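You operate a simulated robot arm through the tools that you are given. There is no shell and no other tool. Be economical: measure what you need, move in short steps, check, and stop when the job is done.

You are at the controls of a simulated two-armed robot. One attempt, no reset.

TASK
Take the rag from the gap between the rigs on the work table and lay it out flat on the clear stretch of the work table.

It is judged by the outcome, as a careful person would: the job done as asked, and still so three seconds after it is handed in. It fails if anything else is knocked over, pushed out of place, dropped, spilled or broken.

THE ROBOT
Two 6-joint arms with two-finger parallel grippers on one trunk, on a base that drives. Base frame: it is fixed to the floor where the robot stands at the start and does not move with it; the origin is under the middle of the robot, x ahead of it, y to its left, z up; the surface under the hand at the start is at about z = 0.8. Lengths are in m, angles in degrees, forces in N, time in s.
The left shoulder is at the start at [-0.077, 0.177, 0.832], the right one opposite. With the tool pointing down near the work surface each hand reaches from about 0.1 to 0.72 m from the robot's upright axis, wherever it stands, measured 20 degrees to its own side. Places, roughly: clear stretch of the work table [0.5, 0.8, 0.8]. Payload 1.57 kg a hand.
The tool frame of a hand sits at the grasp point between the pads (the TCP): z along the fingers, y along the line on which they close. The tips reach 0.03 m beyond it. The gripper opens to 0.08 m. The fingers are 0.017 m wide and 0.012 m thick; the gripper's body (0.04 by 0.082 m) begins 0.08 m behind the TCP.
Orientation is that of the tool frame in the base frame, as [roll, pitch, yaw] about the fixed x, y, z axes, in that order (R = Rz(yaw) Ry(pitch) Rx(roll)). With the fingers straight down and closing along the base's y, the tool's x points along the base's -x, its y along +y and its z along -z.

THE INTERFACE
- The arms move only by the tool move_arm. It takes "left_plan", "right_plan" or both (then of equal length, played together; a hand with none holds still); each is one flat list of numbers, 7 for each row, row after row: the shift along the tool's x, y, z in units of 200 mm (1.0 is 200 mm), then the turn, a rotation vector about the tool's x, y, z in units of 60 degrees (1.0 is 60 degrees), then the gripper command, from -1 (shut) to 1 (fully open), values between in proportion. In form: [x, y, z, rx, ry, rz, gripper, x, y, z, rx, ry, rz, gripper, ...]. A call has 1 to 12 rows; each row is the pose to reach, as a shift and turn from the pose commanded when the call began, along the tool's axes at that moment. A call with a number of a shift or a turn outside -1 to 1 is refused whole. A row lasts 0.2 s, in which the tool goes at most 0.05 m and 8.6 degrees; a call with a longer step from one row to the next is refused whole, and so is a gripper value outside its range. Where a pose cannot be reached the arm comes as near as it can. A force on the tool above 40 N (or 10 N above the force at the start of the call, whichever is more), or a blocked arm, ends the call early, and 0.2 s more pass. The fingers move at their own pace (about 0.072 m/s each) and stop on an object; they squeeze with about 28 N. The grip force told is the motor's: it shows also when the fingers shut on nothing. Time passes only in rows, and 0.2 s behind the last, so rows that repeat a pose let the fingers close. It gives the time, the measured TCP pose, the force on the tool (base axes), the opening and the grip force at its end, in the units of the frame above (readings bear some noise), with the torque about the TCP (base axes, N m) and any sound that the robot's microphone picked up.
- Cameras (640 x 400 px; columns grow to the right, rows downward): "scene" is now at [0.0226, 0.0508, 1.5463]; the picture's right is [0.46, -0.89, 0.00], its down [-0.77, -0.40, -0.50] and it looks along [0.45, 0.23, -0.86] (base axes); focal length 274 px, centre (320, 200). "left" rides on the left gripper at [0.072, 0.007, -0.122] in its tool frame; the picture's right is [-0.09, 1.00, 0.00], its down [-0.84, -0.08, -0.54] and it looks along [-0.54, -0.05, 0.84] (tool axes); focal length 238 px, centre (320, 200). "right" rides on the right gripper at [0.072, -0.007, -0.122] in its tool frame; the picture's right is [0.09, 1.00, 0.00], its down [-0.84, 0.08, -0.54] and it looks along [-0.54, 0.05, 0.84] (tool axes); focal length 238 px, centre (320, 200). There is no depth. A picture from a camera that has moved, and an enlarged one, comes with that camera's place and axes in the base frame and with its lens. The place of the scene camera against the robot may be out by one fixed shift of up to 0.025 m in any direction.
- capture(camera): a new picture of that camera. No time passes.
- lift_body(by): slides the trunk up (or, below 0, down) by that many m; the arms and the scene camera ride with it, the base frame stays. It gives what a move gives, with no picture.
- roll_base(legs): drives the robot by 1 to 6 legs, each [ahead, left, turn to the left] in m, m and degrees, along the robot's own axes; the way and the turn of a leg run together, so that a leg with both is an arc; at most 1.5 m and 180 degrees a leg. The arms and the cameras ride along, it lands a little off, and it stops where it bumps. It gives what a move gives.
- turn_head(pan, tilt): turns the head with the scene camera to pan (to the left, within 143 degrees either way) and tilt (down, from -29 to 69), counted from straight ahead of the robot. It gives what a move gives.
- inspect(camera, box): a new picture of the part [left, top, right, bottom] of that camera's present view, enlarged. No time passes.
- close_job(): hands the job in; it is judged then, once.

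Go step by step. Nothing tells you exact positions but the pictures and the camera data: compare them with the known pose of the tool, close in by small moves and look again before you grip or let go. The budget is 120 turns and 100 pictures, counting those below and the enlarged ones. Unless the task says otherwise, let go and move clear before handing in, and close with one line.

The tools are called after "Emit:" as name(argument=value, ...) on one line, values as JSON. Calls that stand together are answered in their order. move_arm: Moves the arms, as the interface text tells. Its arguments: {"type":"object","properties":{"left_plan":{"type":"array"},"right_plan":{"type":"array"}},"required":[]} The other tools are called the same way: lift_body (by) slides the trunk up or down; roll_base (legs) drives the base; turn_head (pan, tilt) turns the head that bears the scene camera; capture (camera) takes a picture; inspect (camera, box) takes an enlarged picture of a part of a camera's view; close_job () hands the job in.

At the start:

```text
time_s: 0.0
left_tool_pos: [0.3465, 0.3274, 1.0516]
left_orientation: [-180.0, 0.0, 180.0]
left_force: [0.1, 0.2, -0.4]
left_moment: [-0.01, 0.01, -0.01]
left_opening: 0.0799
left_grasp_force: 0.0
right_tool_pos: [0.4685, -0.091, 1.0481]
right_orientation: [-179.9, -0.1, -180.0]
right_force: [-0.1, 0.2, -0.3]
right_moment: [0.0, -0.02, 0.0]
right_opening: 0.0798
right_grasp_force: 0.0
trunk travel left (down, up): [-0.275, 0.053]
robot x, y, heading: [-0.0005, -0.0006, -0.0]
head pan, tilt: [27.7, 59.8]
```

scene: 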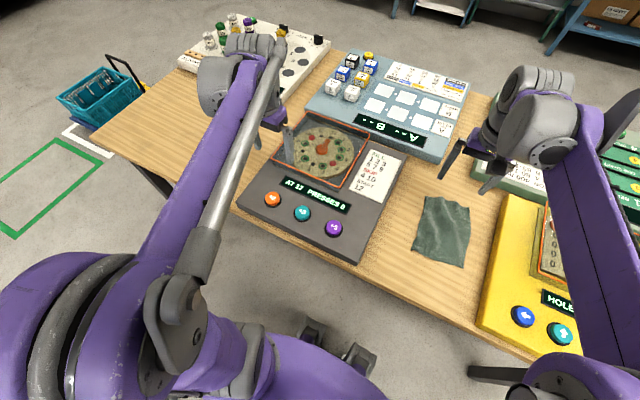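
right: 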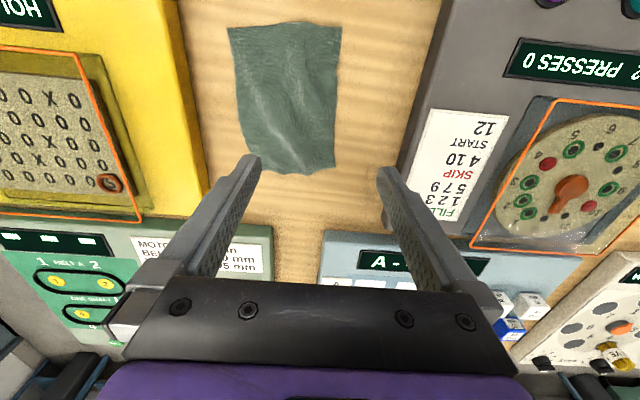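
left: 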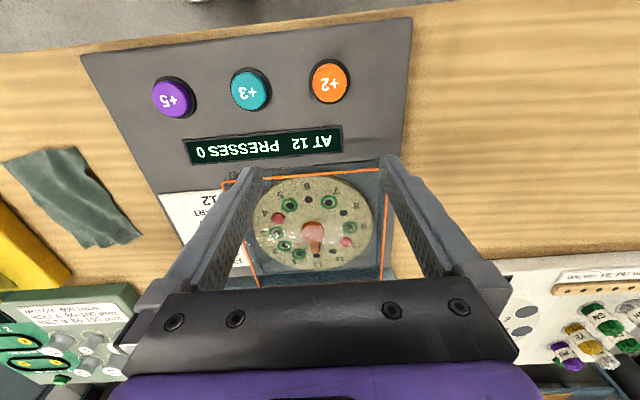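

The rag lies between the yellow and the grey rigs, around (0.46, -0.14), about 0.15 × 0.19 m. I'll look closer at the rag and at the clear stretch before moving.

Emit:
inspect(camera="right", box=[180, 0, 440, 200])

Emit:
turn_head(pan=70, tilt=40)

Emit:
capture(camera="scene")

```text
2.00 times, centred on (310, 100) of right
camera zoom: at [0.3958, -0.0985, 1.1704], right [-0.09, 1.0, 0.0], down [0.84, 0.08, 0.54], along [0.54, 0.05, -0.84], focal length 477 px, centre (340, 400)
```

zoom: 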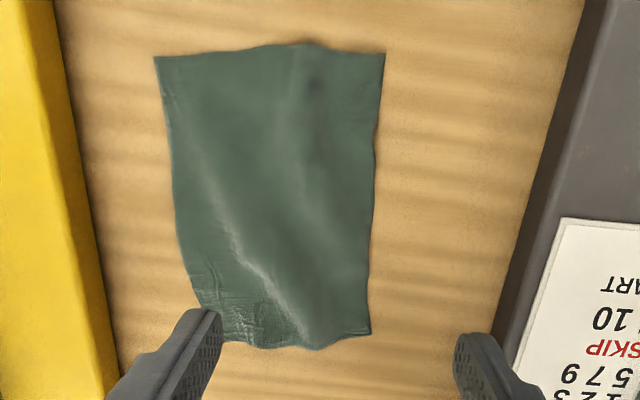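

```text
time_s: 1.1
left_tool_pos: [0.3461, 0.3293, 1.0504]
left_orientation: [180.0, 0.0, -180.0]
left_force: [-0.1, -0.3, 0.3]
left_moment: [0.02, 0.0, 0.01]
left_opening: 0.08
left_grasp_force: 0.0
right_tool_pos: [0.4677, -0.0906, 1.0486]
right_orientation: [-180.0, 0.0, 180.0]
right_force: [0.1, -0.4, 0.8]
right_moment: [-0.01, 0.0, 0.0]
right_opening: 0.0801
right_grasp_force: 0.0
trunk travel left (down, up): [-0.275, 0.053]
robot x, y, heading: [0.0028, 0.0002, -0.0]
head pan, tilt: [70.0, 40.0]
```

```text
95 pictures are left
camera scene: at [-0.0074, 0.0996, 1.5728], right [0.94, -0.34, 0.0], down [-0.22, -0.6, -0.77], along [0.26, 0.72, -0.64], focal length 274 px, centre (320, 200)
```

scene: 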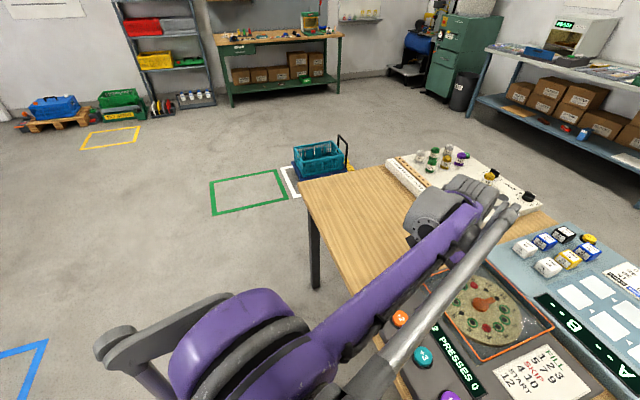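

The rag is a small cloth with near corners at about (0.387, -0.217) and (0.372, -0.073). The clear stretch is open around (0.5, 0.8). I'll shift the base right so both hands can reach the near corners easily.

Emit:
roll_base(legs=[[0, -0.145, 0]])

Emit:
turn_head(pan=0, tilt=62)

Emit:
capture(camera="scene")

Emit:
capture(camera="right")

Emit:
capture(camera="left")

```text
time_s: 3.0
left_tool_pos: [0.3459, 0.1823, 1.0498]
left_orientation: [-180.0, 0.1, -180.0]
left_force: [0.4, -1.0, 0.3]
left_moment: [0.02, 0.05, -0.01]
left_opening: 0.0801
left_grasp_force: 0.1
right_tool_pos: [0.4682, -0.2359, 1.0476]
right_orientation: [179.9, 0.0, -180.0]
right_force: [-0.7, -0.4, -0.7]
right_moment: [0.03, -0.01, 0.04]
right_opening: 0.0798
right_grasp_force: 0.0
trunk travel left (down, up): [-0.275, 0.053]
robot x, y, heading: [-0.001, -0.1445, -0.0]
head pan, tilt: [70.0, 40.0]
```

```text
time_s: 4.4
left_tool_pos: [0.346, 0.1813, 1.0505]
left_orientation: [180.0, 0.0, 180.0]
left_force: [-0.3, 0.0, 0.2]
left_moment: [0.0, 0.0, 0.0]
left_opening: 0.0798
left_grasp_force: 0.1
right_tool_pos: [0.4686, -0.2364, 1.0481]
right_orientation: [179.9, 0.0, -180.0]
right_force: [-0.4, 0.3, 0.2]
right_moment: [-0.01, 0.01, 0.02]
right_opening: 0.0801
right_grasp_force: 0.1
trunk travel left (down, up): [-0.275, 0.053]
robot x, y, heading: [0.0004, -0.144, -0.1]
head pan, tilt: [0.0, 62.0]
```

```text
94 pictures are left
camera scene: at [0.0277, -0.1253, 1.5438], right [0.0, -1.0, 0.0], down [-0.88, 0.0, -0.47], along [0.47, 0.0, -0.88], focal length 274 px, centre (320, 200)
```

scene: 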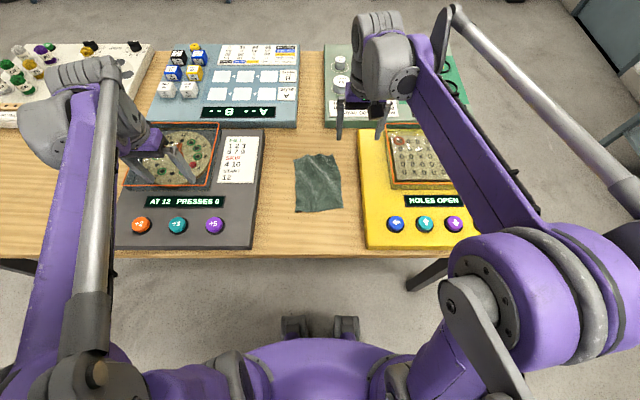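

```text
93 pictures are left
camera right: at [0.3956, -0.2439, 1.1704], right [-0.09, 1.0, 0.0], down [0.84, 0.08, 0.54], along [0.54, 0.05, -0.84], focal length 238 px, centre (320, 200)
```

right: 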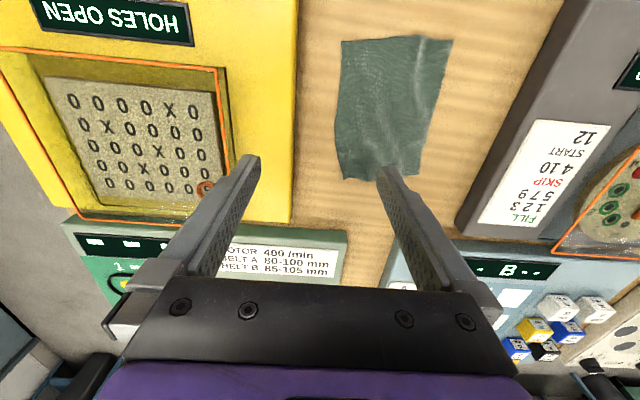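

```text
92 pictures are left
camera left: at [0.2749, 0.1892, 1.1716], right [0.09, 1.0, 0.0], down [0.84, -0.08, 0.54], along [0.54, -0.05, -0.84], focal length 238 px, centre (320, 200)
```

left: 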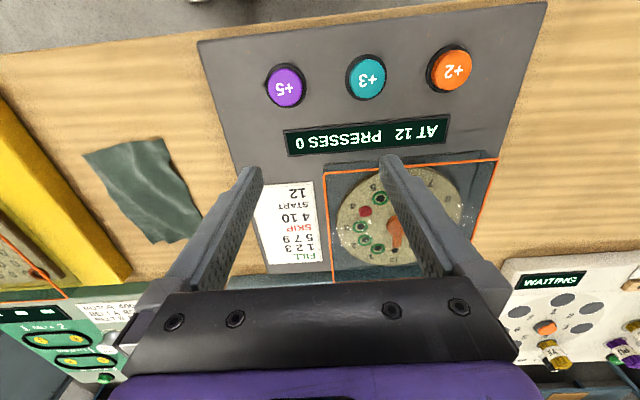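

The base landed well. Near corners by both wrist cameras: about (0.387, -0.217) and (0.373, -0.068). I'll bring both hands over them, staying high first.

Emit:
move_arm(left_plan=[-0.04, -0.2, 0, 0, 0, 0, 0.4, -0.08, -0.4, 0, 0, 0, 0, 0, -0.12, -0.6, 0, 0, 0, 0, -0.1, -0.16, -0.8, 0, 0, 0, 0, -0.1, -0.21, -1, 0, 0, 0, 0, -0.1], right_plan=[0.07, 0.03, 0, 0, 0, 0, 0.4, 0.14, 0.06, 0, 0, 0, 0, 0, 0.21, 0.09, 0, 0, 0, 0, -0.1, 0.28, 0.12, 0, 0, 0, 0, -0.1, 0.3425, 0.14, 0, 0, 0, 0, -0.1])

Emit:
capture(camera="scene")

```text
time_s: 5.6
left_tool_pos: [0.3876, -0.0189, 1.0499]
left_orientation: [-180.0, -0.1, 180.0]
left_force: [-0.5, 0.1, -0.1]
left_moment: [0.03, 0.03, 0.0]
left_opening: 0.0359
left_grasp_force: 0.1
right_tool_pos: [0.3997, -0.2096, 1.0473]
right_orientation: [179.9, -0.1, -180.0]
right_force: [0.1, 0.3, -0.9]
right_moment: [0.05, -0.02, 0.02]
right_opening: 0.0361
right_grasp_force: 0.0
trunk travel left (down, up): [-0.275, 0.053]
robot x, y, heading: [0.0008, -0.1409, -0.1]
head pan, tilt: [0.0, 62.0]
```

```text
91 pictures are left
camera scene: at [0.0279, -0.1261, 1.5438], right [0.0, -1.0, 0.0], down [-0.88, 0.0, -0.47], along [0.47, 0.0, -0.88], focal length 274 px, centre (320, 200)
```

scene: 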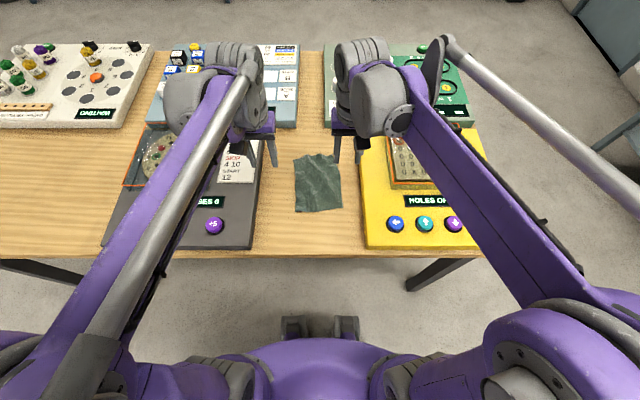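

Wrists have room. Bring the left hand in and descend both to about z 0.90, then look with the wrist cameras.

Emit:
move_arm(left_plan=[0, -0.15, 0, 0, 0, 0, -0.1, 0, -0.295, 0, 0, 0, 0, -0.1, 0, -0.295, 0.2, 0, 0, 0, -0.1, 0, -0.295, 0.4, 0, 0, 0, -0.1, 0, -0.295, 0.6, 0, 0, 0, -0.1, 0, -0.295, 0.75, 0, 0, 0, -0.1], right_plan=[0, 0, 0, 0, 0, 0, -0.1, 0, 0, 0, 0, 0, 0, -0.1, 0, 0, 0.2, 0, 0, 0, -0.1, 0, 0, 0.4, 0, 0, 0, -0.1, 0, 0, 0.6, 0, 0, 0, -0.1, 0, 0, 0.74, 0, 0, 0, -0.1])

Emit:
capture(camera="right")

Emit:
capture(camera="left")

```text
time_s: 7.0
left_tool_pos: [0.3869, -0.0763, 0.8988]
left_orientation: [180.0, 0.0, -180.0]
left_force: [-0.8, 0.0, 0.5]
left_moment: [0.02, 0.0, -0.01]
left_opening: 0.036
left_grasp_force: 0.0
right_tool_pos: [0.4013, -0.2067, 0.8978]
right_orientation: [-179.9, 0.0, 179.9]
right_force: [-1.0, 0.3, -0.6]
right_moment: [0.02, 0.02, -0.04]
right_opening: 0.0359
right_grasp_force: 0.1
trunk travel left (down, up): [-0.275, 0.053]
robot x, y, heading: [-0.0006, -0.1457, -0.1]
head pan, tilt: [0.0, 62.0]
```

```text
90 pictures are left
camera right: at [0.3287, -0.2143, 1.0189], right [-0.09, 1.0, 0.0], down [0.84, 0.08, 0.54], along [0.54, 0.05, -0.84], focal length 238 px, centre (320, 200)
```

right: 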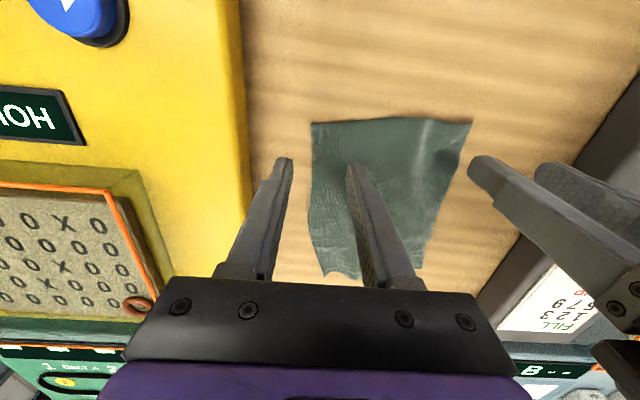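

```text
89 pictures are left
camera left: at [0.3155, -0.0708, 1.0209], right [0.09, 1.0, 0.0], down [0.84, -0.08, 0.54], along [0.54, -0.05, -0.84], focal length 238 px, centre (320, 200)
```

left: 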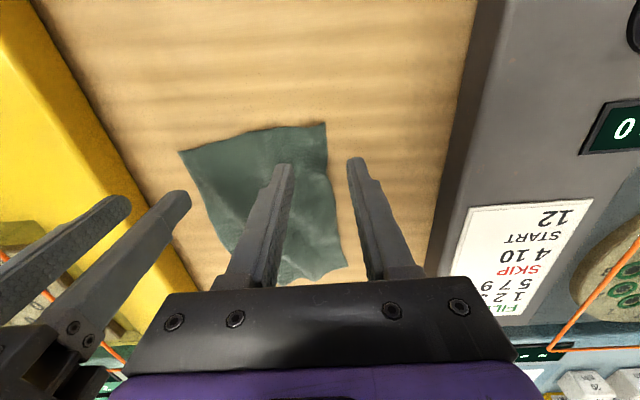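

Both hands straddle the side edges at the near corners as intended (outer finger off the cloth, inner over it). Lowering to just above the surface.

Emit:
move_arm(left_plan=[0, 0, 0.1, 0, 0, 0, -0.1, 0, 0, 0.2, 0, 0, 0, -0.1, 0, 0, 0.27, 0, 0, 0, -0.1, 0, 0, 0.31, 0, 0, 0, -0.1, 0, 0, 0.325, 0, 0, 0, -0.1], right_plan=[0, 0, 0.1, 0, 0, 0, -0.1, 0, 0, 0.2, 0, 0, 0, -0.1, 0, 0, 0.27, 0, 0, 0, -0.1, 0, 0, 0.31, 0, 0, 0, -0.1, 0, 0, 0.325, 0, 0, 0, -0.1])

Emit:
capture(camera="right")

Emit:
capture(camera="left")

```text
time_s: 8.2
left_tool_pos: [0.3867, -0.0762, 0.8343]
left_orientation: [179.9, 0.0, -179.9]
left_force: [-0.9, 0.0, 0.4]
left_moment: [0.0, 0.01, 0.02]
left_opening: 0.0361
left_grasp_force: 0.0
right_tool_pos: [0.3991, -0.2084, 0.8353]
right_orientation: [180.0, 0.1, 179.9]
right_force: [0.1, -0.5, 0.0]
right_moment: [0.01, 0.02, 0.0]
right_opening: 0.0359
right_grasp_force: 0.1
trunk travel left (down, up): [-0.275, 0.053]
robot x, y, heading: [-0.0014, -0.1498, -0.1]
head pan, tilt: [0.0, 62.0]
```

```text
88 pictures are left
camera right: at [0.3274, -0.2151, 0.9568], right [-0.09, 1.0, 0.0], down [0.84, 0.08, 0.54], along [0.54, 0.05, -0.84], focal length 238 px, centre (320, 200)
```

right: 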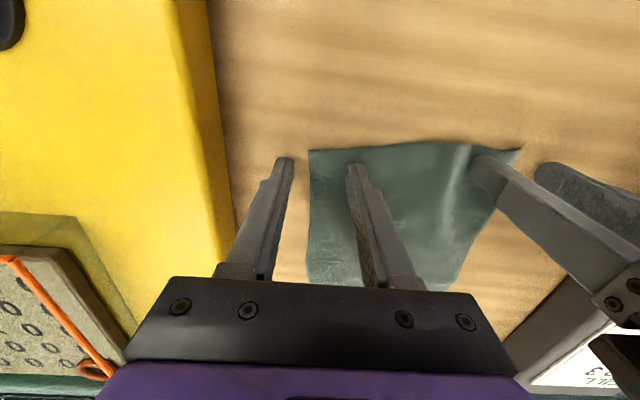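

```text
87 pictures are left
camera left: at [0.3152, -0.069, 0.9565], right [0.09, 1.0, 0.0], down [0.84, -0.08, 0.54], along [0.54, -0.05, -0.84], focal length 238 px, centre (320, 200)
```

left: 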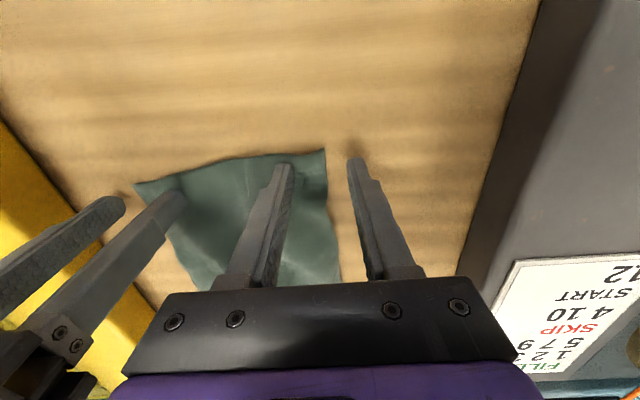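

No contact yet. Inch down 4 mm and read the forces.

Emit:
move_arm(left_plan=[0, 0, 0.01, 0, 0, 0, -0.1, 0, 0, 0.02, 0, 0, 0, -0.1, 0, 0, 0.02, 0, 0, 0, -0.1], right_plan=[0, 0, 0.01, 0, 0, 0, -0.1, 0, 0, 0.02, 0, 0, 0, -0.1, 0, 0, 0.02, 0, 0, 0, -0.1])

```text
time_s: 9.0
left_tool_pos: [0.3881, -0.0755, 0.8316]
left_orientation: [-179.9, 0.0, 180.0]
left_force: [-1.1, 0.3, 4.6]
left_moment: [-0.11, 0.01, -0.01]
left_opening: 0.036
left_grasp_force: 0.1
right_tool_pos: [0.4006, -0.209, 0.8315]
right_orientation: [180.0, 0.0, 180.0]
right_force: [-0.6, 0.5, -0.3]
right_moment: [-0.01, -0.01, 0.0]
right_opening: 0.0361
right_grasp_force: 0.1
trunk travel left (down, up): [-0.275, 0.053]
robot x, y, heading: [-0.0035, -0.1457, 0.0]
head pan, tilt: [0.0, 62.0]
```

Left has just touched; right needs slightly more. Lower the right 2 mm, then close both.

Emit:
move_arm(left_plan=[0, 0, 0, 0, 0, 0, -0.1, 0, 0, 0, 0, 0, 0, -0.5, 0, 0, 0, 0, 0, 0, -1, 0, 0, 0, 0, 0, 0, -1, 0, 0, 0, 0, 0, 0, -1], right_plan=[0, 0, 0.01, 0, 0, 0, -0.1, 0, 0, 0.01, 0, 0, 0, -0.5, 0, 0, 0.01, 0, 0, 0, -1, 0, 0, 0.01, 0, 0, 0, -1, 0, 0, 0.01, 0, 0, 0, -1])

Emit:
capture(camera="right")

Emit:
capture(camera="left")

```text
time_s: 9.9
left_tool_pos: [0.3862, -0.0781, 0.8339]
left_orientation: [-179.7, 0.2, 179.8]
left_force: [0.7, -11.5, 22.2]
left_moment: [-0.35, -0.24, -0.1]
left_opening: 0.0019
left_grasp_force: 23.6
right_tool_pos: [0.3986, -0.2071, 0.8313]
right_orientation: [179.6, 0.2, -179.9]
right_force: [-0.1, 11.3, 19.6]
right_moment: [0.43, -0.07, 0.05]
right_opening: 0.0023
right_grasp_force: 24.7
trunk travel left (down, up): [-0.275, 0.053]
robot x, y, heading: [-0.0051, -0.1423, -0.1]
head pan, tilt: [0.0, 62.0]
stopped in row 4 (right hand): the force on the tool passed its limit at 41 N (the readings are from after the stop); the commanded pose is now the measured one
```

```text
86 pictures are left
camera right: at [0.3254, -0.2144, 0.9528], right [-0.09, 1.0, 0.01], down [0.84, 0.08, 0.54], along [0.54, 0.06, -0.84], focal length 238 px, centre (320, 200)
```

right: 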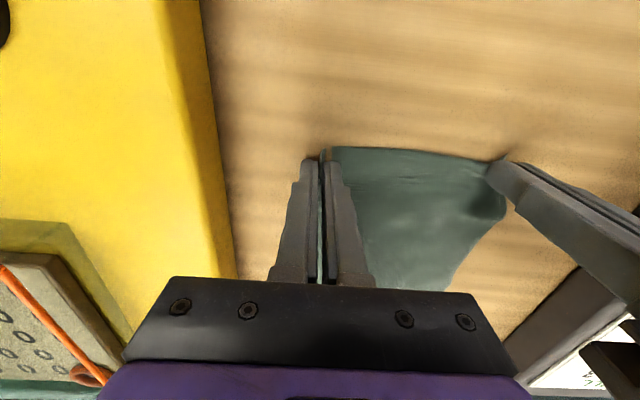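

```text
85 pictures are left
camera left: at [0.3148, -0.0712, 0.9545], right [0.1, 1.0, 0.0], down [0.83, -0.08, 0.54], along [0.54, -0.06, -0.84], focal length 238 px, centre (320, 200)
```

left: 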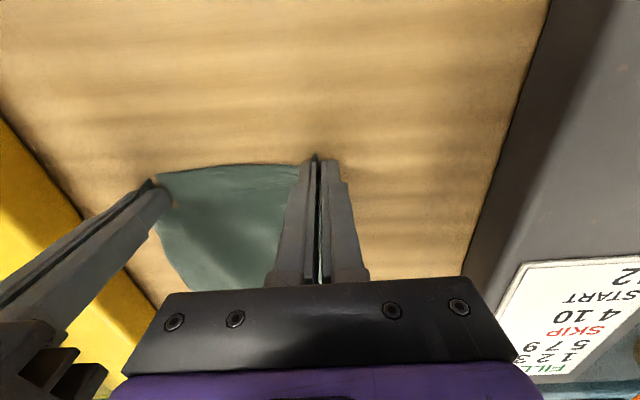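

Both hands pinch cloth (2 mm openings with fabric seen between the pads). Lift slowly together.

Emit:
move_arm(left_plan=[0, 0, -0.03, 0, 0, 0, -1, 0, 0, -0.08, 0, 0, 0, -1, 0, 0, -0.18, 0, 0, 0, -1, 0, 0, -0.3, 0, 0, 0, -1], right_plan=[0, 0, -0.03, 0, 0, 0, -1, 0, 0, -0.08, 0, 0, 0, -1, 0, 0, -0.18, 0, 0, 0, -1, 0, 0, -0.3, 0, 0, 0, -1])

Emit:
capture(camera="right")

Emit:
capture(camera="left")

```text
time_s: 10.9
left_tool_pos: [0.3859, -0.0754, 0.8904]
left_orientation: [-179.8, 0.1, 179.9]
left_force: [1.3, -16.9, 0.2]
left_moment: [-0.54, -0.06, -0.14]
left_opening: 0.0021
left_grasp_force: 23.0
right_tool_pos: [0.3996, -0.2078, 0.8904]
right_orientation: [179.8, 0.0, -179.7]
right_force: [-2.3, 17.2, 0.5]
right_moment: [0.49, 0.05, 0.13]
right_opening: 0.0028
right_grasp_force: 24.4
trunk travel left (down, up): [-0.275, 0.053]
robot x, y, heading: [-0.0028, -0.1471, -0.2]
head pan, tilt: [0.0, 62.0]
```

```text
84 pictures are left
camera right: at [0.3271, -0.2157, 1.0124], right [-0.09, 1.0, 0.0], down [0.84, 0.08, 0.54], along [0.54, 0.05, -0.84], focal length 238 px, centre (320, 200)
```

right: 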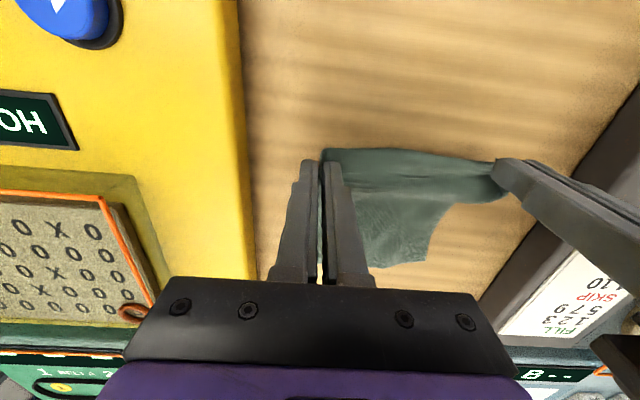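

```text
83 pictures are left
camera left: at [0.3144, -0.069, 1.0125], right [0.09, 1.0, 0.0], down [0.84, -0.08, 0.54], along [0.54, -0.05, -0.84], focal length 238 px, centre (320, 200)
```

left: 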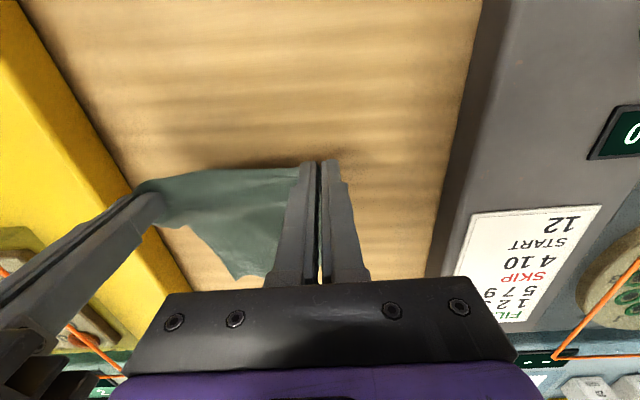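

Rag is up with both corners held, a bit over-taut (17 N). Ease the hands together slightly and lift high above the rigs.

Emit:
move_arm(left_plan=[0, -0.015, -0.05, 0, 0, 0, -1, 0, -0.025, -0.2, 0, 0, 0, -1, 0, -0.025, -0.4, 0, 0, 0, -1, 0, -0.025, -0.6, 0, 0, 0, -1, 0, -0.025, -0.8, 0, 0, 0, -1, 0, -0.025, -1, 0, 0, 0, -1], right_plan=[0, 0.015, -0.05, 0, 0, 0, -1, 0, 0.025, -0.2, 0, 0, 0, -1, 0, 0.025, -0.4, 0, 0, 0, -1, 0, 0.025, -0.6, 0, 0, 0, -1, 0, 0.025, -0.8, 0, 0, 0, -1, 0, 0.025, -1, 0, 0, 0, -1])

Emit:
lift_body(by=0.05)

Emit:
capture(camera="scene")

Emit:
capture(camera="right")

```text
time_s: 12.3
left_tool_pos: [0.3896, -0.0802, 1.0912]
left_orientation: [-179.9, 0.0, 179.8]
left_force: [0.2, -0.7, 0.1]
left_moment: [0.01, -0.01, 0.0]
left_opening: 0.0017
left_grasp_force: 23.2
right_tool_pos: [0.3993, -0.2017, 1.0903]
right_orientation: [179.8, 0.0, -179.9]
right_force: [-0.1, 0.8, -0.4]
right_moment: [0.03, 0.01, 0.0]
right_opening: 0.0027
right_grasp_force: 23.9
trunk travel left (down, up): [-0.275, 0.053]
robot x, y, heading: [-0.0008, -0.1445, 0.1]
head pan, tilt: [0.0, 62.0]
```

```text
time_s: 13.2
left_tool_pos: [0.3877, -0.0808, 1.1416]
left_orientation: [-179.9, 0.0, 179.8]
left_force: [-0.5, -1.4, 0.1]
left_moment: [0.02, -0.05, 0.02]
left_opening: 0.0019
left_grasp_force: 23.4
right_tool_pos: [0.4004, -0.2023, 1.1408]
right_orientation: [179.8, 0.0, -180.0]
right_force: [0.1, 1.2, -0.4]
right_moment: [0.03, -0.03, 0.02]
right_opening: 0.0027
right_grasp_force: 23.3
trunk travel left (down, up): [-0.325, 0.003]
robot x, y, heading: [-0.0006, -0.1475, -0.1]
head pan, tilt: [0.0, 62.0]
```

```text
82 pictures are left
camera scene: at [0.025, -0.1253, 1.5968], right [0.0, -1.0, 0.0], down [-0.88, 0.0, -0.47], along [0.47, 0.0, -0.88], focal length 274 px, centre (320, 200)
```

scene: 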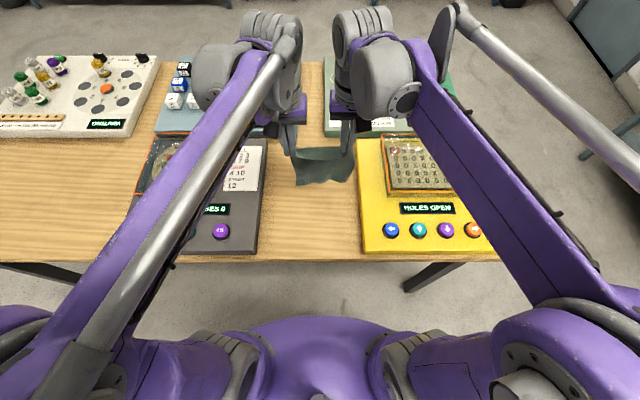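

```text
81 pictures are left
camera right: at [0.3266, -0.2104, 1.2616], right [-0.09, 1.0, 0.0], down [0.84, 0.08, 0.54], along [0.54, 0.05, -0.84], focal length 238 px, centre (320, 200)
```

right: 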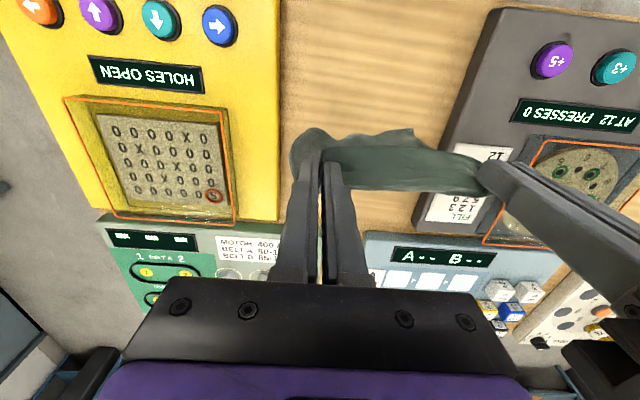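

The rag hangs freely from both hands, clear of the rigs. Now drive left about 0.92 m.

Emit:
roll_base(legs=[[0, 0.46, 0], [0, 0.46, 0]])

Emit:
capture(camera="scene")

Emit:
capture(camera="right")

Emit:
capture(camera="left")

```text
time_s: 22.0
left_tool_pos: [0.3881, 0.8418, 1.1417]
left_orientation: [-179.9, 0.0, -179.9]
left_force: [0.3, -1.5, 0.5]
left_moment: [-0.05, 0.01, -0.01]
left_opening: 0.0016
left_grasp_force: 23.9
right_tool_pos: [0.3996, 0.7202, 1.1394]
right_orientation: [179.8, 0.1, -179.9]
right_force: [0.4, 0.4, -0.5]
right_moment: [0.04, -0.01, -0.01]
right_opening: 0.0027
right_grasp_force: 23.7
trunk travel left (down, up): [-0.325, 0.003]
robot x, y, heading: [-0.0029, 0.7752, -0.0]
head pan, tilt: [0.0, 62.0]
```

```text
80 pictures are left
camera scene: at [0.0249, 0.7976, 1.5968], right [0.0, -1.0, 0.0], down [-0.88, 0.0, -0.47], along [0.47, 0.0, -0.88], focal length 274 px, centre (320, 200)
```

scene: 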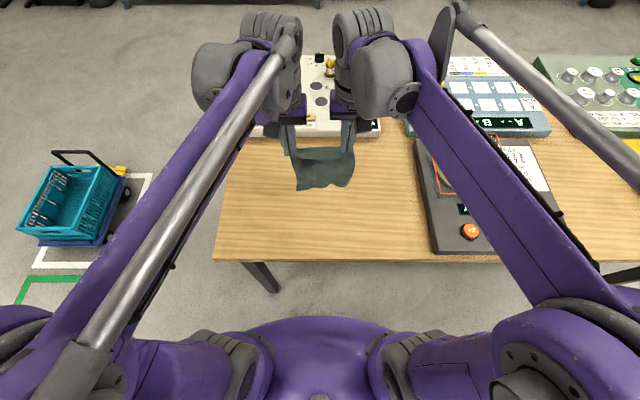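

```text
79 pictures are left
camera right: at [0.3266, 0.7131, 1.2615], right [-0.1, 1.0, 0.0], down [0.84, 0.08, 0.54], along [0.54, 0.05, -0.84], focal length 238 px, centre (320, 200)
```

right: 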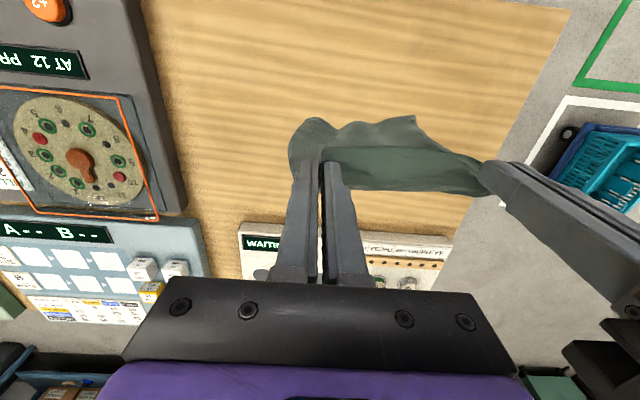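

```text
78 pictures are left
camera left: at [0.3155, 0.8494, 1.2631], right [0.09, 1.0, 0.0], down [0.84, -0.08, 0.54], along [0.54, -0.05, -0.84], focal length 238 px, centre (320, 200)
```

left: 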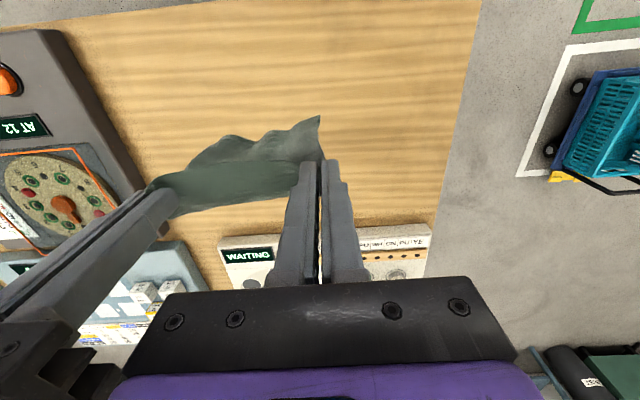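

Over the clear stretch (free between x 0.27–0.7, y 0.45–1.1). I'll move the hands forward to x≈0.57 and lower until the hanging edge nears the table, then lay it by an arc toward the robot.

Emit:
move_arm(left_plan=[-0.15, 0, 0, 0, 0, 0, -1, -0.3, 0, 0, 0, 0, 0, -1, -0.45, 0, 0, 0, 0, 0, -1, -0.6, 0, 0, 0, 0, 0, -1, -0.75, 0, 0.1, 0, 0, 0, -1, -0.85, 0, 0.2, 0, 0, 0, -1, -0.9, 0, 0.3, 0, 0, 0, -1, -0.9, 0, 0.4, 0, 0, 0, -1, -0.9, 0, 0.5, 0, 0, 0, -1, -0.9, 0, 0.6, 0, 0, 0, -1, -0.9, 0, 0.6, 0, 0, 0, -1, -0.9, 0, 0.6, 0, 0, 0, -1], right_plan=[-0.15, 0, 0, 0, 0, 0, -1, -0.3, 0, 0, 0, 0, 0, -1, -0.45, 0, 0, 0, 0, 0, -1, -0.6, 0, 0, 0, 0, 0, -1, -0.75, 0, 0.1, 0, 0, 0, -1, -0.85, 0, 0.2, 0, 0, 0, -1, -0.9, 0, 0.3, 0, 0, 0, -1, -0.9, 0, 0.4, 0, 0, 0, -1, -0.9, 0, 0.5, 0, 0, 0, -1, -0.9, 0, 0.6, 0, 0, 0, -1, -0.9, 0, 0.6, 0, 0, 0, -1, -0.9, 0, 0.6, 0, 0, 0, -1])

Emit:
capture(camera="scene")

Emit:
capture(camera="right")

Emit:
capture(camera="left")

```text
time_s: 24.6
left_tool_pos: [0.5673, 0.8424, 1.0215]
left_orientation: [-179.9, 0.0, -180.0]
left_force: [-0.3, 0.1, 0.2]
left_moment: [0.02, -0.02, -0.01]
left_opening: 0.0015
left_grasp_force: 23.5
right_tool_pos: [0.5797, 0.7232, 1.0211]
right_orientation: [179.8, -0.1, -179.8]
right_force: [-0.3, -0.4, -0.4]
right_moment: [0.01, -0.02, 0.01]
right_opening: 0.0025
right_grasp_force: 24.3
trunk travel left (down, up): [-0.325, 0.003]
robot x, y, heading: [0.0021, 0.7806, 0.2]
head pan, tilt: [0.0, 62.0]
```

```text
77 pictures are left
camera scene: at [0.025, 0.7977, 1.5968], right [0.0, -1.0, 0.0], down [-0.88, 0.0, -0.47], along [0.47, 0.0, -0.88], focal length 274 px, centre (320, 200)
```

scene: 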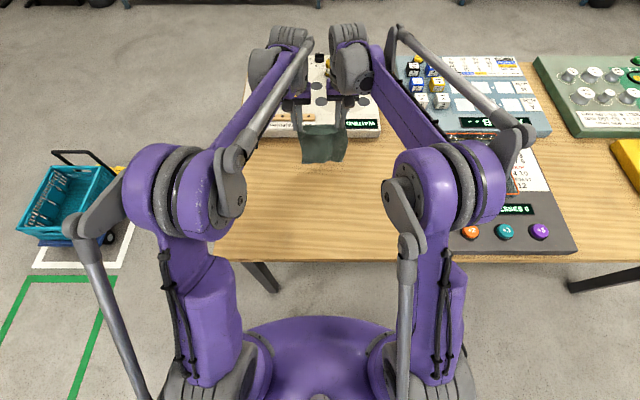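

```text
76 pictures are left
camera right: at [0.5067, 0.7148, 1.1423], right [-0.1, 1.0, 0.0], down [0.84, 0.08, 0.54], along [0.54, 0.05, -0.84], focal length 238 px, centre (320, 200)
```

right: 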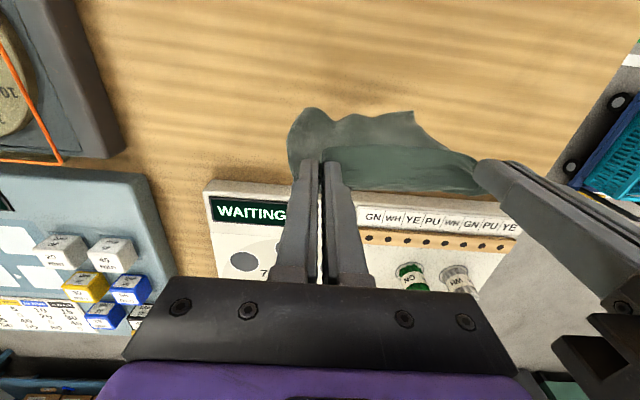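

```text
75 pictures are left
camera left: at [0.4957, 0.8486, 1.1423], right [0.09, 1.0, 0.0], down [0.84, -0.08, 0.54], along [0.54, -0.05, -0.84], focal length 238 px, centre (320, 200)
```

left: 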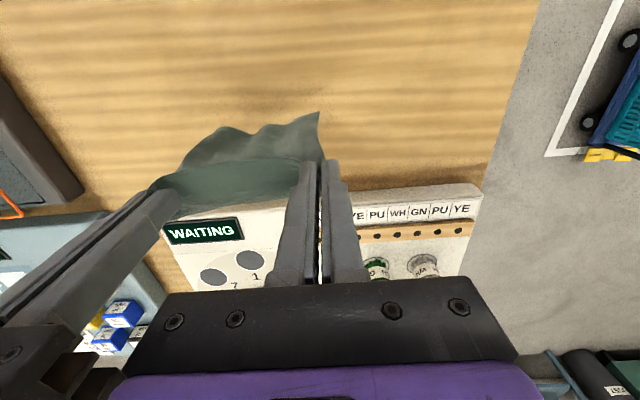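

The rag's lower edge hangs just above the table. Now lay it with a slow arc down and toward the robot, stopping 3 cm short.

Emit:
move_arm(left_plan=[0.1016, 0, 0.0759, 0, 0, 0, -1, 0.2018, 0, 0.0935, 0, 0, 0, -1, 0.2993, 0, 0.1228, 0, 0, 0, -1, 0.3927, 0, 0.1631, 0, 0, 0, -1, 0.4808, 0, 0.2139, 0, 0, 0, -1, 0.5625, 0, 0.2747, 0, 0, 0, -1, 0.6365, 0, 0.3446, 0, 0, 0, -1, 0.7018, 0, 0.4225, 0, 0, 0, -1, 0.7578, 0, 0.5075, 0, 0, 0, -1, 0.8034, 0, 0.5984, 0, 0, 0, -1, 0.8383, 0, 0.694, 0, 0, 0, -1, 0.8617, 0, 0.7931, 0, 0, 0, -1], right_plan=[0.1016, 0, 0.0759, 0, 0, 0, -1, 0.2018, 0, 0.0935, 0, 0, 0, -1, 0.2993, 0, 0.1228, 0, 0, 0, -1, 0.3927, 0, 0.1631, 0, 0, 0, -1, 0.4808, 0, 0.2139, 0, 0, 0, -1, 0.5625, 0, 0.2747, 0, 0, 0, -1, 0.6365, 0, 0.3446, 0, 0, 0, -1, 0.7018, 0, 0.4225, 0, 0, 0, -1, 0.7578, 0, 0.5075, 0, 0, 0, -1, 0.8034, 0, 0.5984, 0, 0, 0, -1, 0.8383, 0, 0.694, 0, 0, 0, -1, 0.8617, 0, 0.7931, 0, 0, 0, -1])

Emit:
capture(camera="right")

Emit:
capture(camera="left")

Emit:
inspect(camera="scene", box=[220, 100, 420, 260])

```text
time_s: 27.2
left_tool_pos: [0.3956, 0.8418, 0.8615]
left_orientation: [-179.9, 0.0, -179.9]
left_force: [0.1, 0.6, 0.6]
left_moment: [0.01, 0.06, 0.01]
left_opening: 0.002
left_grasp_force: 22.9
right_tool_pos: [0.4079, 0.7231, 0.8607]
right_orientation: [179.8, 0.0, -179.7]
right_force: [-0.6, 1.0, -0.4]
right_moment: [0.01, -0.02, 0.0]
right_opening: 0.0023
right_grasp_force: 24.5
trunk travel left (down, up): [-0.325, 0.003]
robot x, y, heading: [-0.0013, 0.7779, 0.1]
head pan, tilt: [0.0, 62.0]
```

```text
74 pictures are left
camera right: at [0.3352, 0.7146, 0.9828], right [-0.1, 1.0, 0.0], down [0.84, 0.08, 0.54], along [0.54, 0.05, -0.84], focal length 238 px, centre (320, 200)
```

right: 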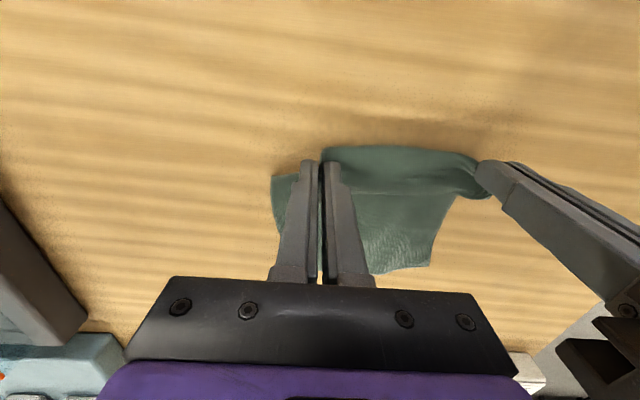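

```text
73 pictures are left
camera left: at [0.3242, 0.849, 0.9839], right [0.09, 1.0, 0.0], down [0.84, -0.08, 0.54], along [0.54, -0.05, -0.84], focal length 238 px, centre (320, 200)
```

left: 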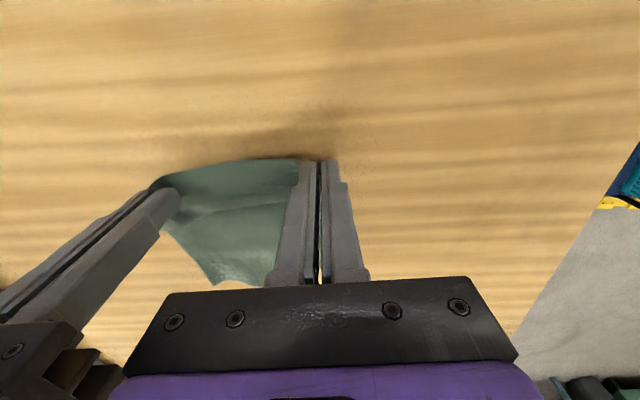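

```text
2.50 times, centred on (320, 180) of scene
camera zoom: at [0.0256, 0.7977, 1.5968], right [0.0, -1.0, 0.0], down [-0.88, 0.0, -0.47], along [0.47, 0.0, -0.88], focal length 684 px, centre (320, 250)
```

zoom: 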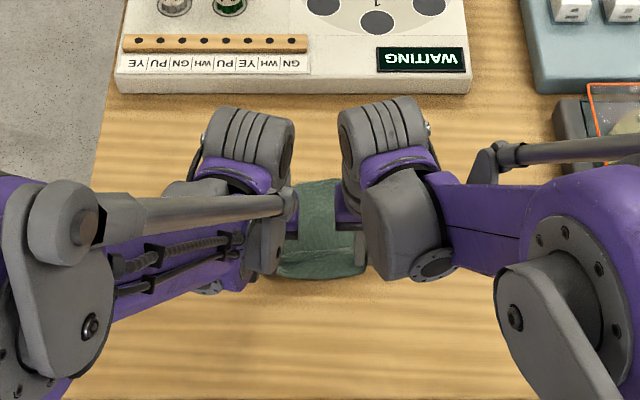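

The far part is lying on the table at x≈0.53, some slack remains. Continue down while drawing back toward the robot, and spread the hands slightly.

Emit:
move_arm(left_plan=[0.07, 0, 0.04, 0, 0, 0, -1, 0.14, 0, 0.08, 0, 0, 0, -1, 0.2, 0.005, 0.11, 0, 0, 0, -1, 0.25, 0.01, 0.13, 0, 0, 0, -1, 0.3, 0.015, 0.135, 0, 0, 0, -1, 0.34, 0.02, 0.135, 0, 0, 0, -1], right_plan=[0.07, 0, 0.04, 0, 0, 0, -1, 0.14, 0, 0.08, 0, 0, 0, -1, 0.2, -0.005, 0.11, 0, 0, 0, -1, 0.25, -0.01, 0.13, 0, 0, 0, -1, 0.3, -0.015, 0.135, 0, 0, 0, -1, 0.34, -0.02, 0.135, 0, 0, 0, -1])

Emit:
capture(camera="right")

Emit:
capture(camera="left")

Emit:
inspect(camera="scene", box=[220, 100, 420, 260])

```text
time_s: 28.6
left_tool_pos: [0.3279, 0.8468, 0.8356]
left_orientation: [-179.8, 0.1, -180.0]
left_force: [0.3, -7.9, 0.7]
left_moment: [-0.25, -0.02, -0.1]
left_opening: 0.0017
left_grasp_force: 23.2
right_tool_pos: [0.3391, 0.7192, 0.8332]
right_orientation: [179.9, 0.0, -179.8]
right_force: [-1.0, 7.3, 0.0]
right_moment: [0.26, -0.02, 0.05]
right_opening: 0.0027
right_grasp_force: 24.4
trunk travel left (down, up): [-0.325, 0.003]
robot x, y, heading: [-0.0022, 0.7774, 0.1]
head pan, tilt: [0.0, 62.0]
```

```text
71 pictures are left
camera right: at [0.2669, 0.7106, 0.955], right [-0.1, 1.0, 0.0], down [0.84, 0.08, 0.54], along [0.54, 0.06, -0.84], focal length 238 px, centre (320, 200)
```

right: 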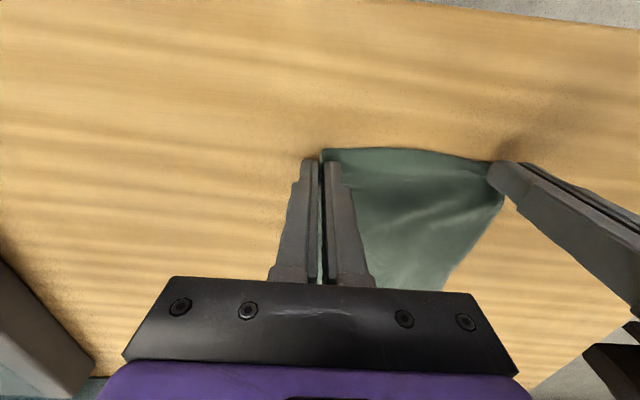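

```text
70 pictures are left
camera left: at [0.2551, 0.853, 0.9576], right [0.09, 1.0, 0.0], down [0.84, -0.08, 0.54], along [0.54, -0.05, -0.84], focal length 238 px, centre (320, 200)
```

left: 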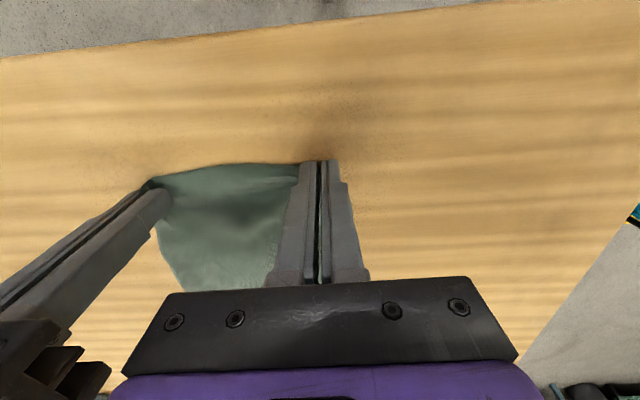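

```text
2.50 times, centred on (320, 180) of scene
camera zoom: at [0.0244, 0.7977, 1.5967], right [0.0, -1.0, 0.0], down [-0.88, 0.0, -0.47], along [0.47, 0.0, -0.88], focal length 684 px, centre (320, 250)
```

zoom: 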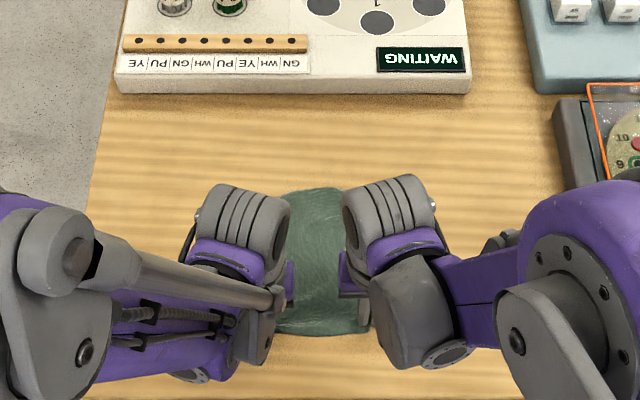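

The rag is drawn out with the held edge near the table surface. Release gently and lift straight up.

Emit:
move_arm(left_plan=[0, 0, 0, 0, 0, 0, -0.6, 0, 0, 0, 0, 0, 0, -0.4, 0, 0, 0, 0, 0, 0, -0.4, 0, 0, -0.03, 0, 0, 0, -0.4, 0, 0, -0.15, 0, 0, 0, -0.4, 0, 0, -0.35, 0, 0, 0, -0.4, 0, 0, -0.55, 0, 0, 0, -0.4, 0, 0, -0.75, 0, 0, 0, -0.4], right_plan=[0, 0, 0, 0, 0, 0, -0.6, 0, 0, 0, 0, 0, 0, -0.4, 0, 0, 0, 0, 0, 0, -0.4, 0, 0, -0.03, 0, 0, 0, -0.4, 0, 0, -0.15, 0, 0, 0, -0.4, 0, 0, -0.35, 0, 0, 0, -0.4, 0, 0, -0.55, 0, 0, 0, -0.4, 0, 0, -0.75, 0, 0, 0, -0.4])

Emit:
capture(camera="right")

Emit:
capture(camera="left")

```text
time_s: 30.4
left_tool_pos: [0.3251, 0.8482, 0.9878]
left_orientation: [-179.8, 0.1, -179.9]
left_force: [0.7, 0.2, -0.9]
left_moment: [0.03, 0.0, 0.0]
left_opening: 0.024
left_grasp_force: 0.0
right_tool_pos: [0.3383, 0.7158, 0.9853]
right_orientation: [179.8, 0.0, -179.8]
right_force: [-0.4, 0.1, -0.6]
right_moment: [0.01, -0.02, 0.01]
right_opening: 0.0239
right_grasp_force: 0.0
trunk travel left (down, up): [-0.325, 0.003]
robot x, y, heading: [0.0003, 0.7823, 0.0]
head pan, tilt: [0.0, 62.0]
```

```text
68 pictures are left
camera right: at [0.2654, 0.7089, 1.1068], right [-0.1, 1.0, 0.0], down [0.84, 0.08, 0.54], along [0.54, 0.05, -0.84], focal length 238 px, centre (320, 200)
```

right: 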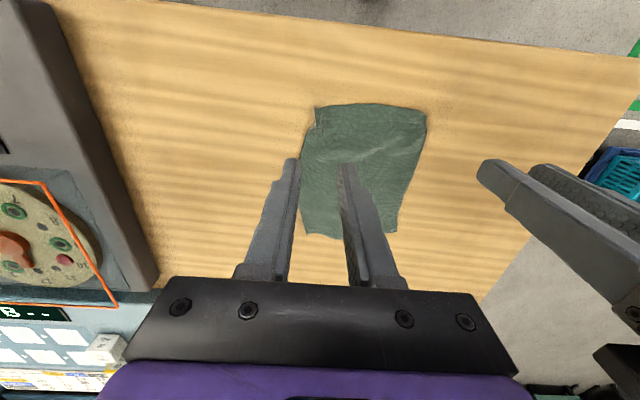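

```text
67 pictures are left
camera left: at [0.2533, 0.8545, 1.1096], right [0.09, 1.0, 0.0], down [0.84, -0.08, 0.54], along [0.54, -0.05, -0.84], focal length 238 px, centre (320, 200)
```

left: 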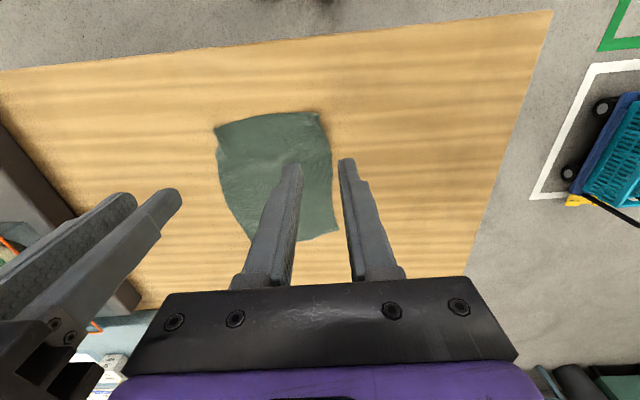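

The rag is released and lies out well. I'll move the hands up and apart to check its flatness fully.

Emit:
move_arm(left_plan=[0, 0.1, -0.1, 0, 0, 0, -0.4, 0, 0.3, -0.2, 0, 0, 0, -0.4, 0, 0.5, -0.3, 0, 0, 0, -0.4, 0, 0.7, -0.4, 0, 0, 0, -0.4], right_plan=[0, -0.1, -0.1, 0, 0, 0, -0.4, 0, -0.3, -0.2, 0, 0, 0, -0.4, 0, -0.5, -0.3, 0, 0, 0, -0.4, 0, -0.7, -0.4, 0, 0, 0, -0.4])

Emit:
inspect(camera="scene", box=[240, 150, 400, 260])

Emit:
inspect(camera="right", box=[300, 30, 560, 230])

Emit:
capture(camera="scene")

```text
time_s: 31.4
left_tool_pos: [0.3261, 0.9892, 1.0663]
left_orientation: [-179.9, 0.0, -180.0]
left_force: [-0.1, 0.2, -1.0]
left_moment: [0.0, -0.02, 0.03]
left_opening: 0.024
left_grasp_force: 0.1
right_tool_pos: [0.3395, 0.5767, 1.0632]
right_orientation: [179.9, 0.0, -179.8]
right_force: [-0.6, -0.9, 0.0]
right_moment: [-0.01, 0.01, 0.01]
right_opening: 0.0239
right_grasp_force: 0.2
trunk travel left (down, up): [-0.325, 0.003]
robot x, y, heading: [0.0025, 0.7773, 0.3]
head pan, tilt: [0.0, 62.0]
```

```text
3.64 times, centred on (320, 205) of scene
camera zoom: at [0.0247, 0.7977, 1.5968], right [0.0, -1.0, 0.0], down [-0.88, 0.0, -0.47], along [0.47, 0.0, -0.88], focal length 995 px, centre (320, 182)
```

zoom: 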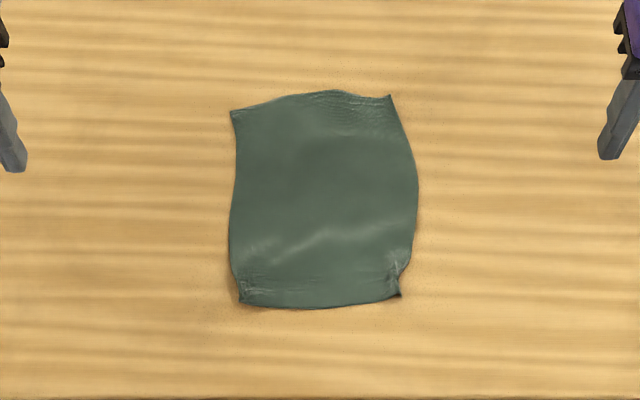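

```text
2.00 times, centred on (430, 130) of right
camera zoom: at [0.2655, 0.5683, 1.1859], right [-0.1, 1.0, 0.0], down [0.84, 0.08, 0.54], along [0.54, 0.05, -0.84], focal length 477 px, centre (100, 340)
```

zoom: 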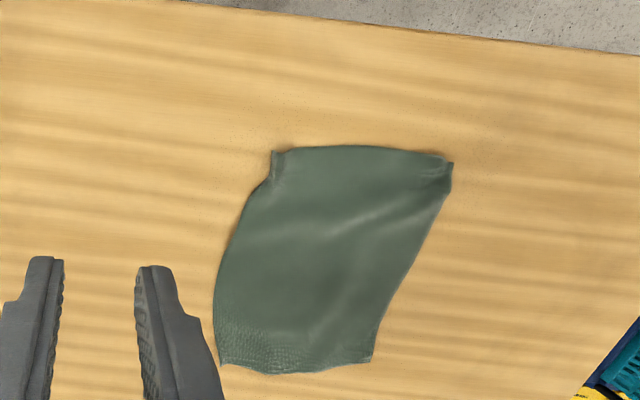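

```text
64 pictures are left
camera scene: at [0.0247, 0.7977, 1.5968], right [0.0, -1.0, 0.0], down [-0.88, 0.0, -0.47], along [0.47, 0.0, -0.88], focal length 274 px, centre (320, 200)
```

scene: 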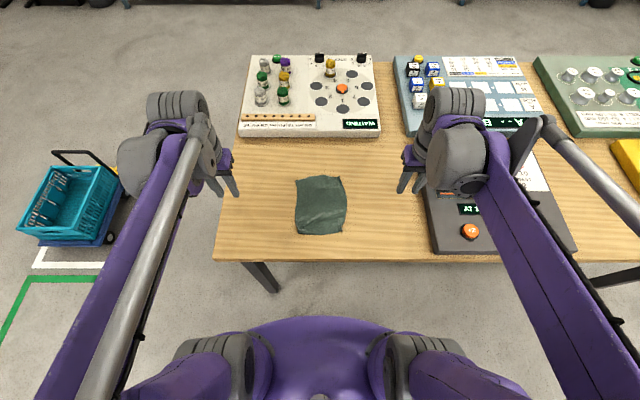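

The rag lies fully open and flat on the clear stretch, touching nothing else. The rigs look undisturbed and both hands are clear, so I'm handing in.

Emit:
close_job()

```text
The job is handed in.
```

The rag is laid out flat on the clear stretch of the work table, apart from slight creasing where the hands gripped its two near corners. Nothing else looks moved, both hands are clear of it, and the job is handed in.
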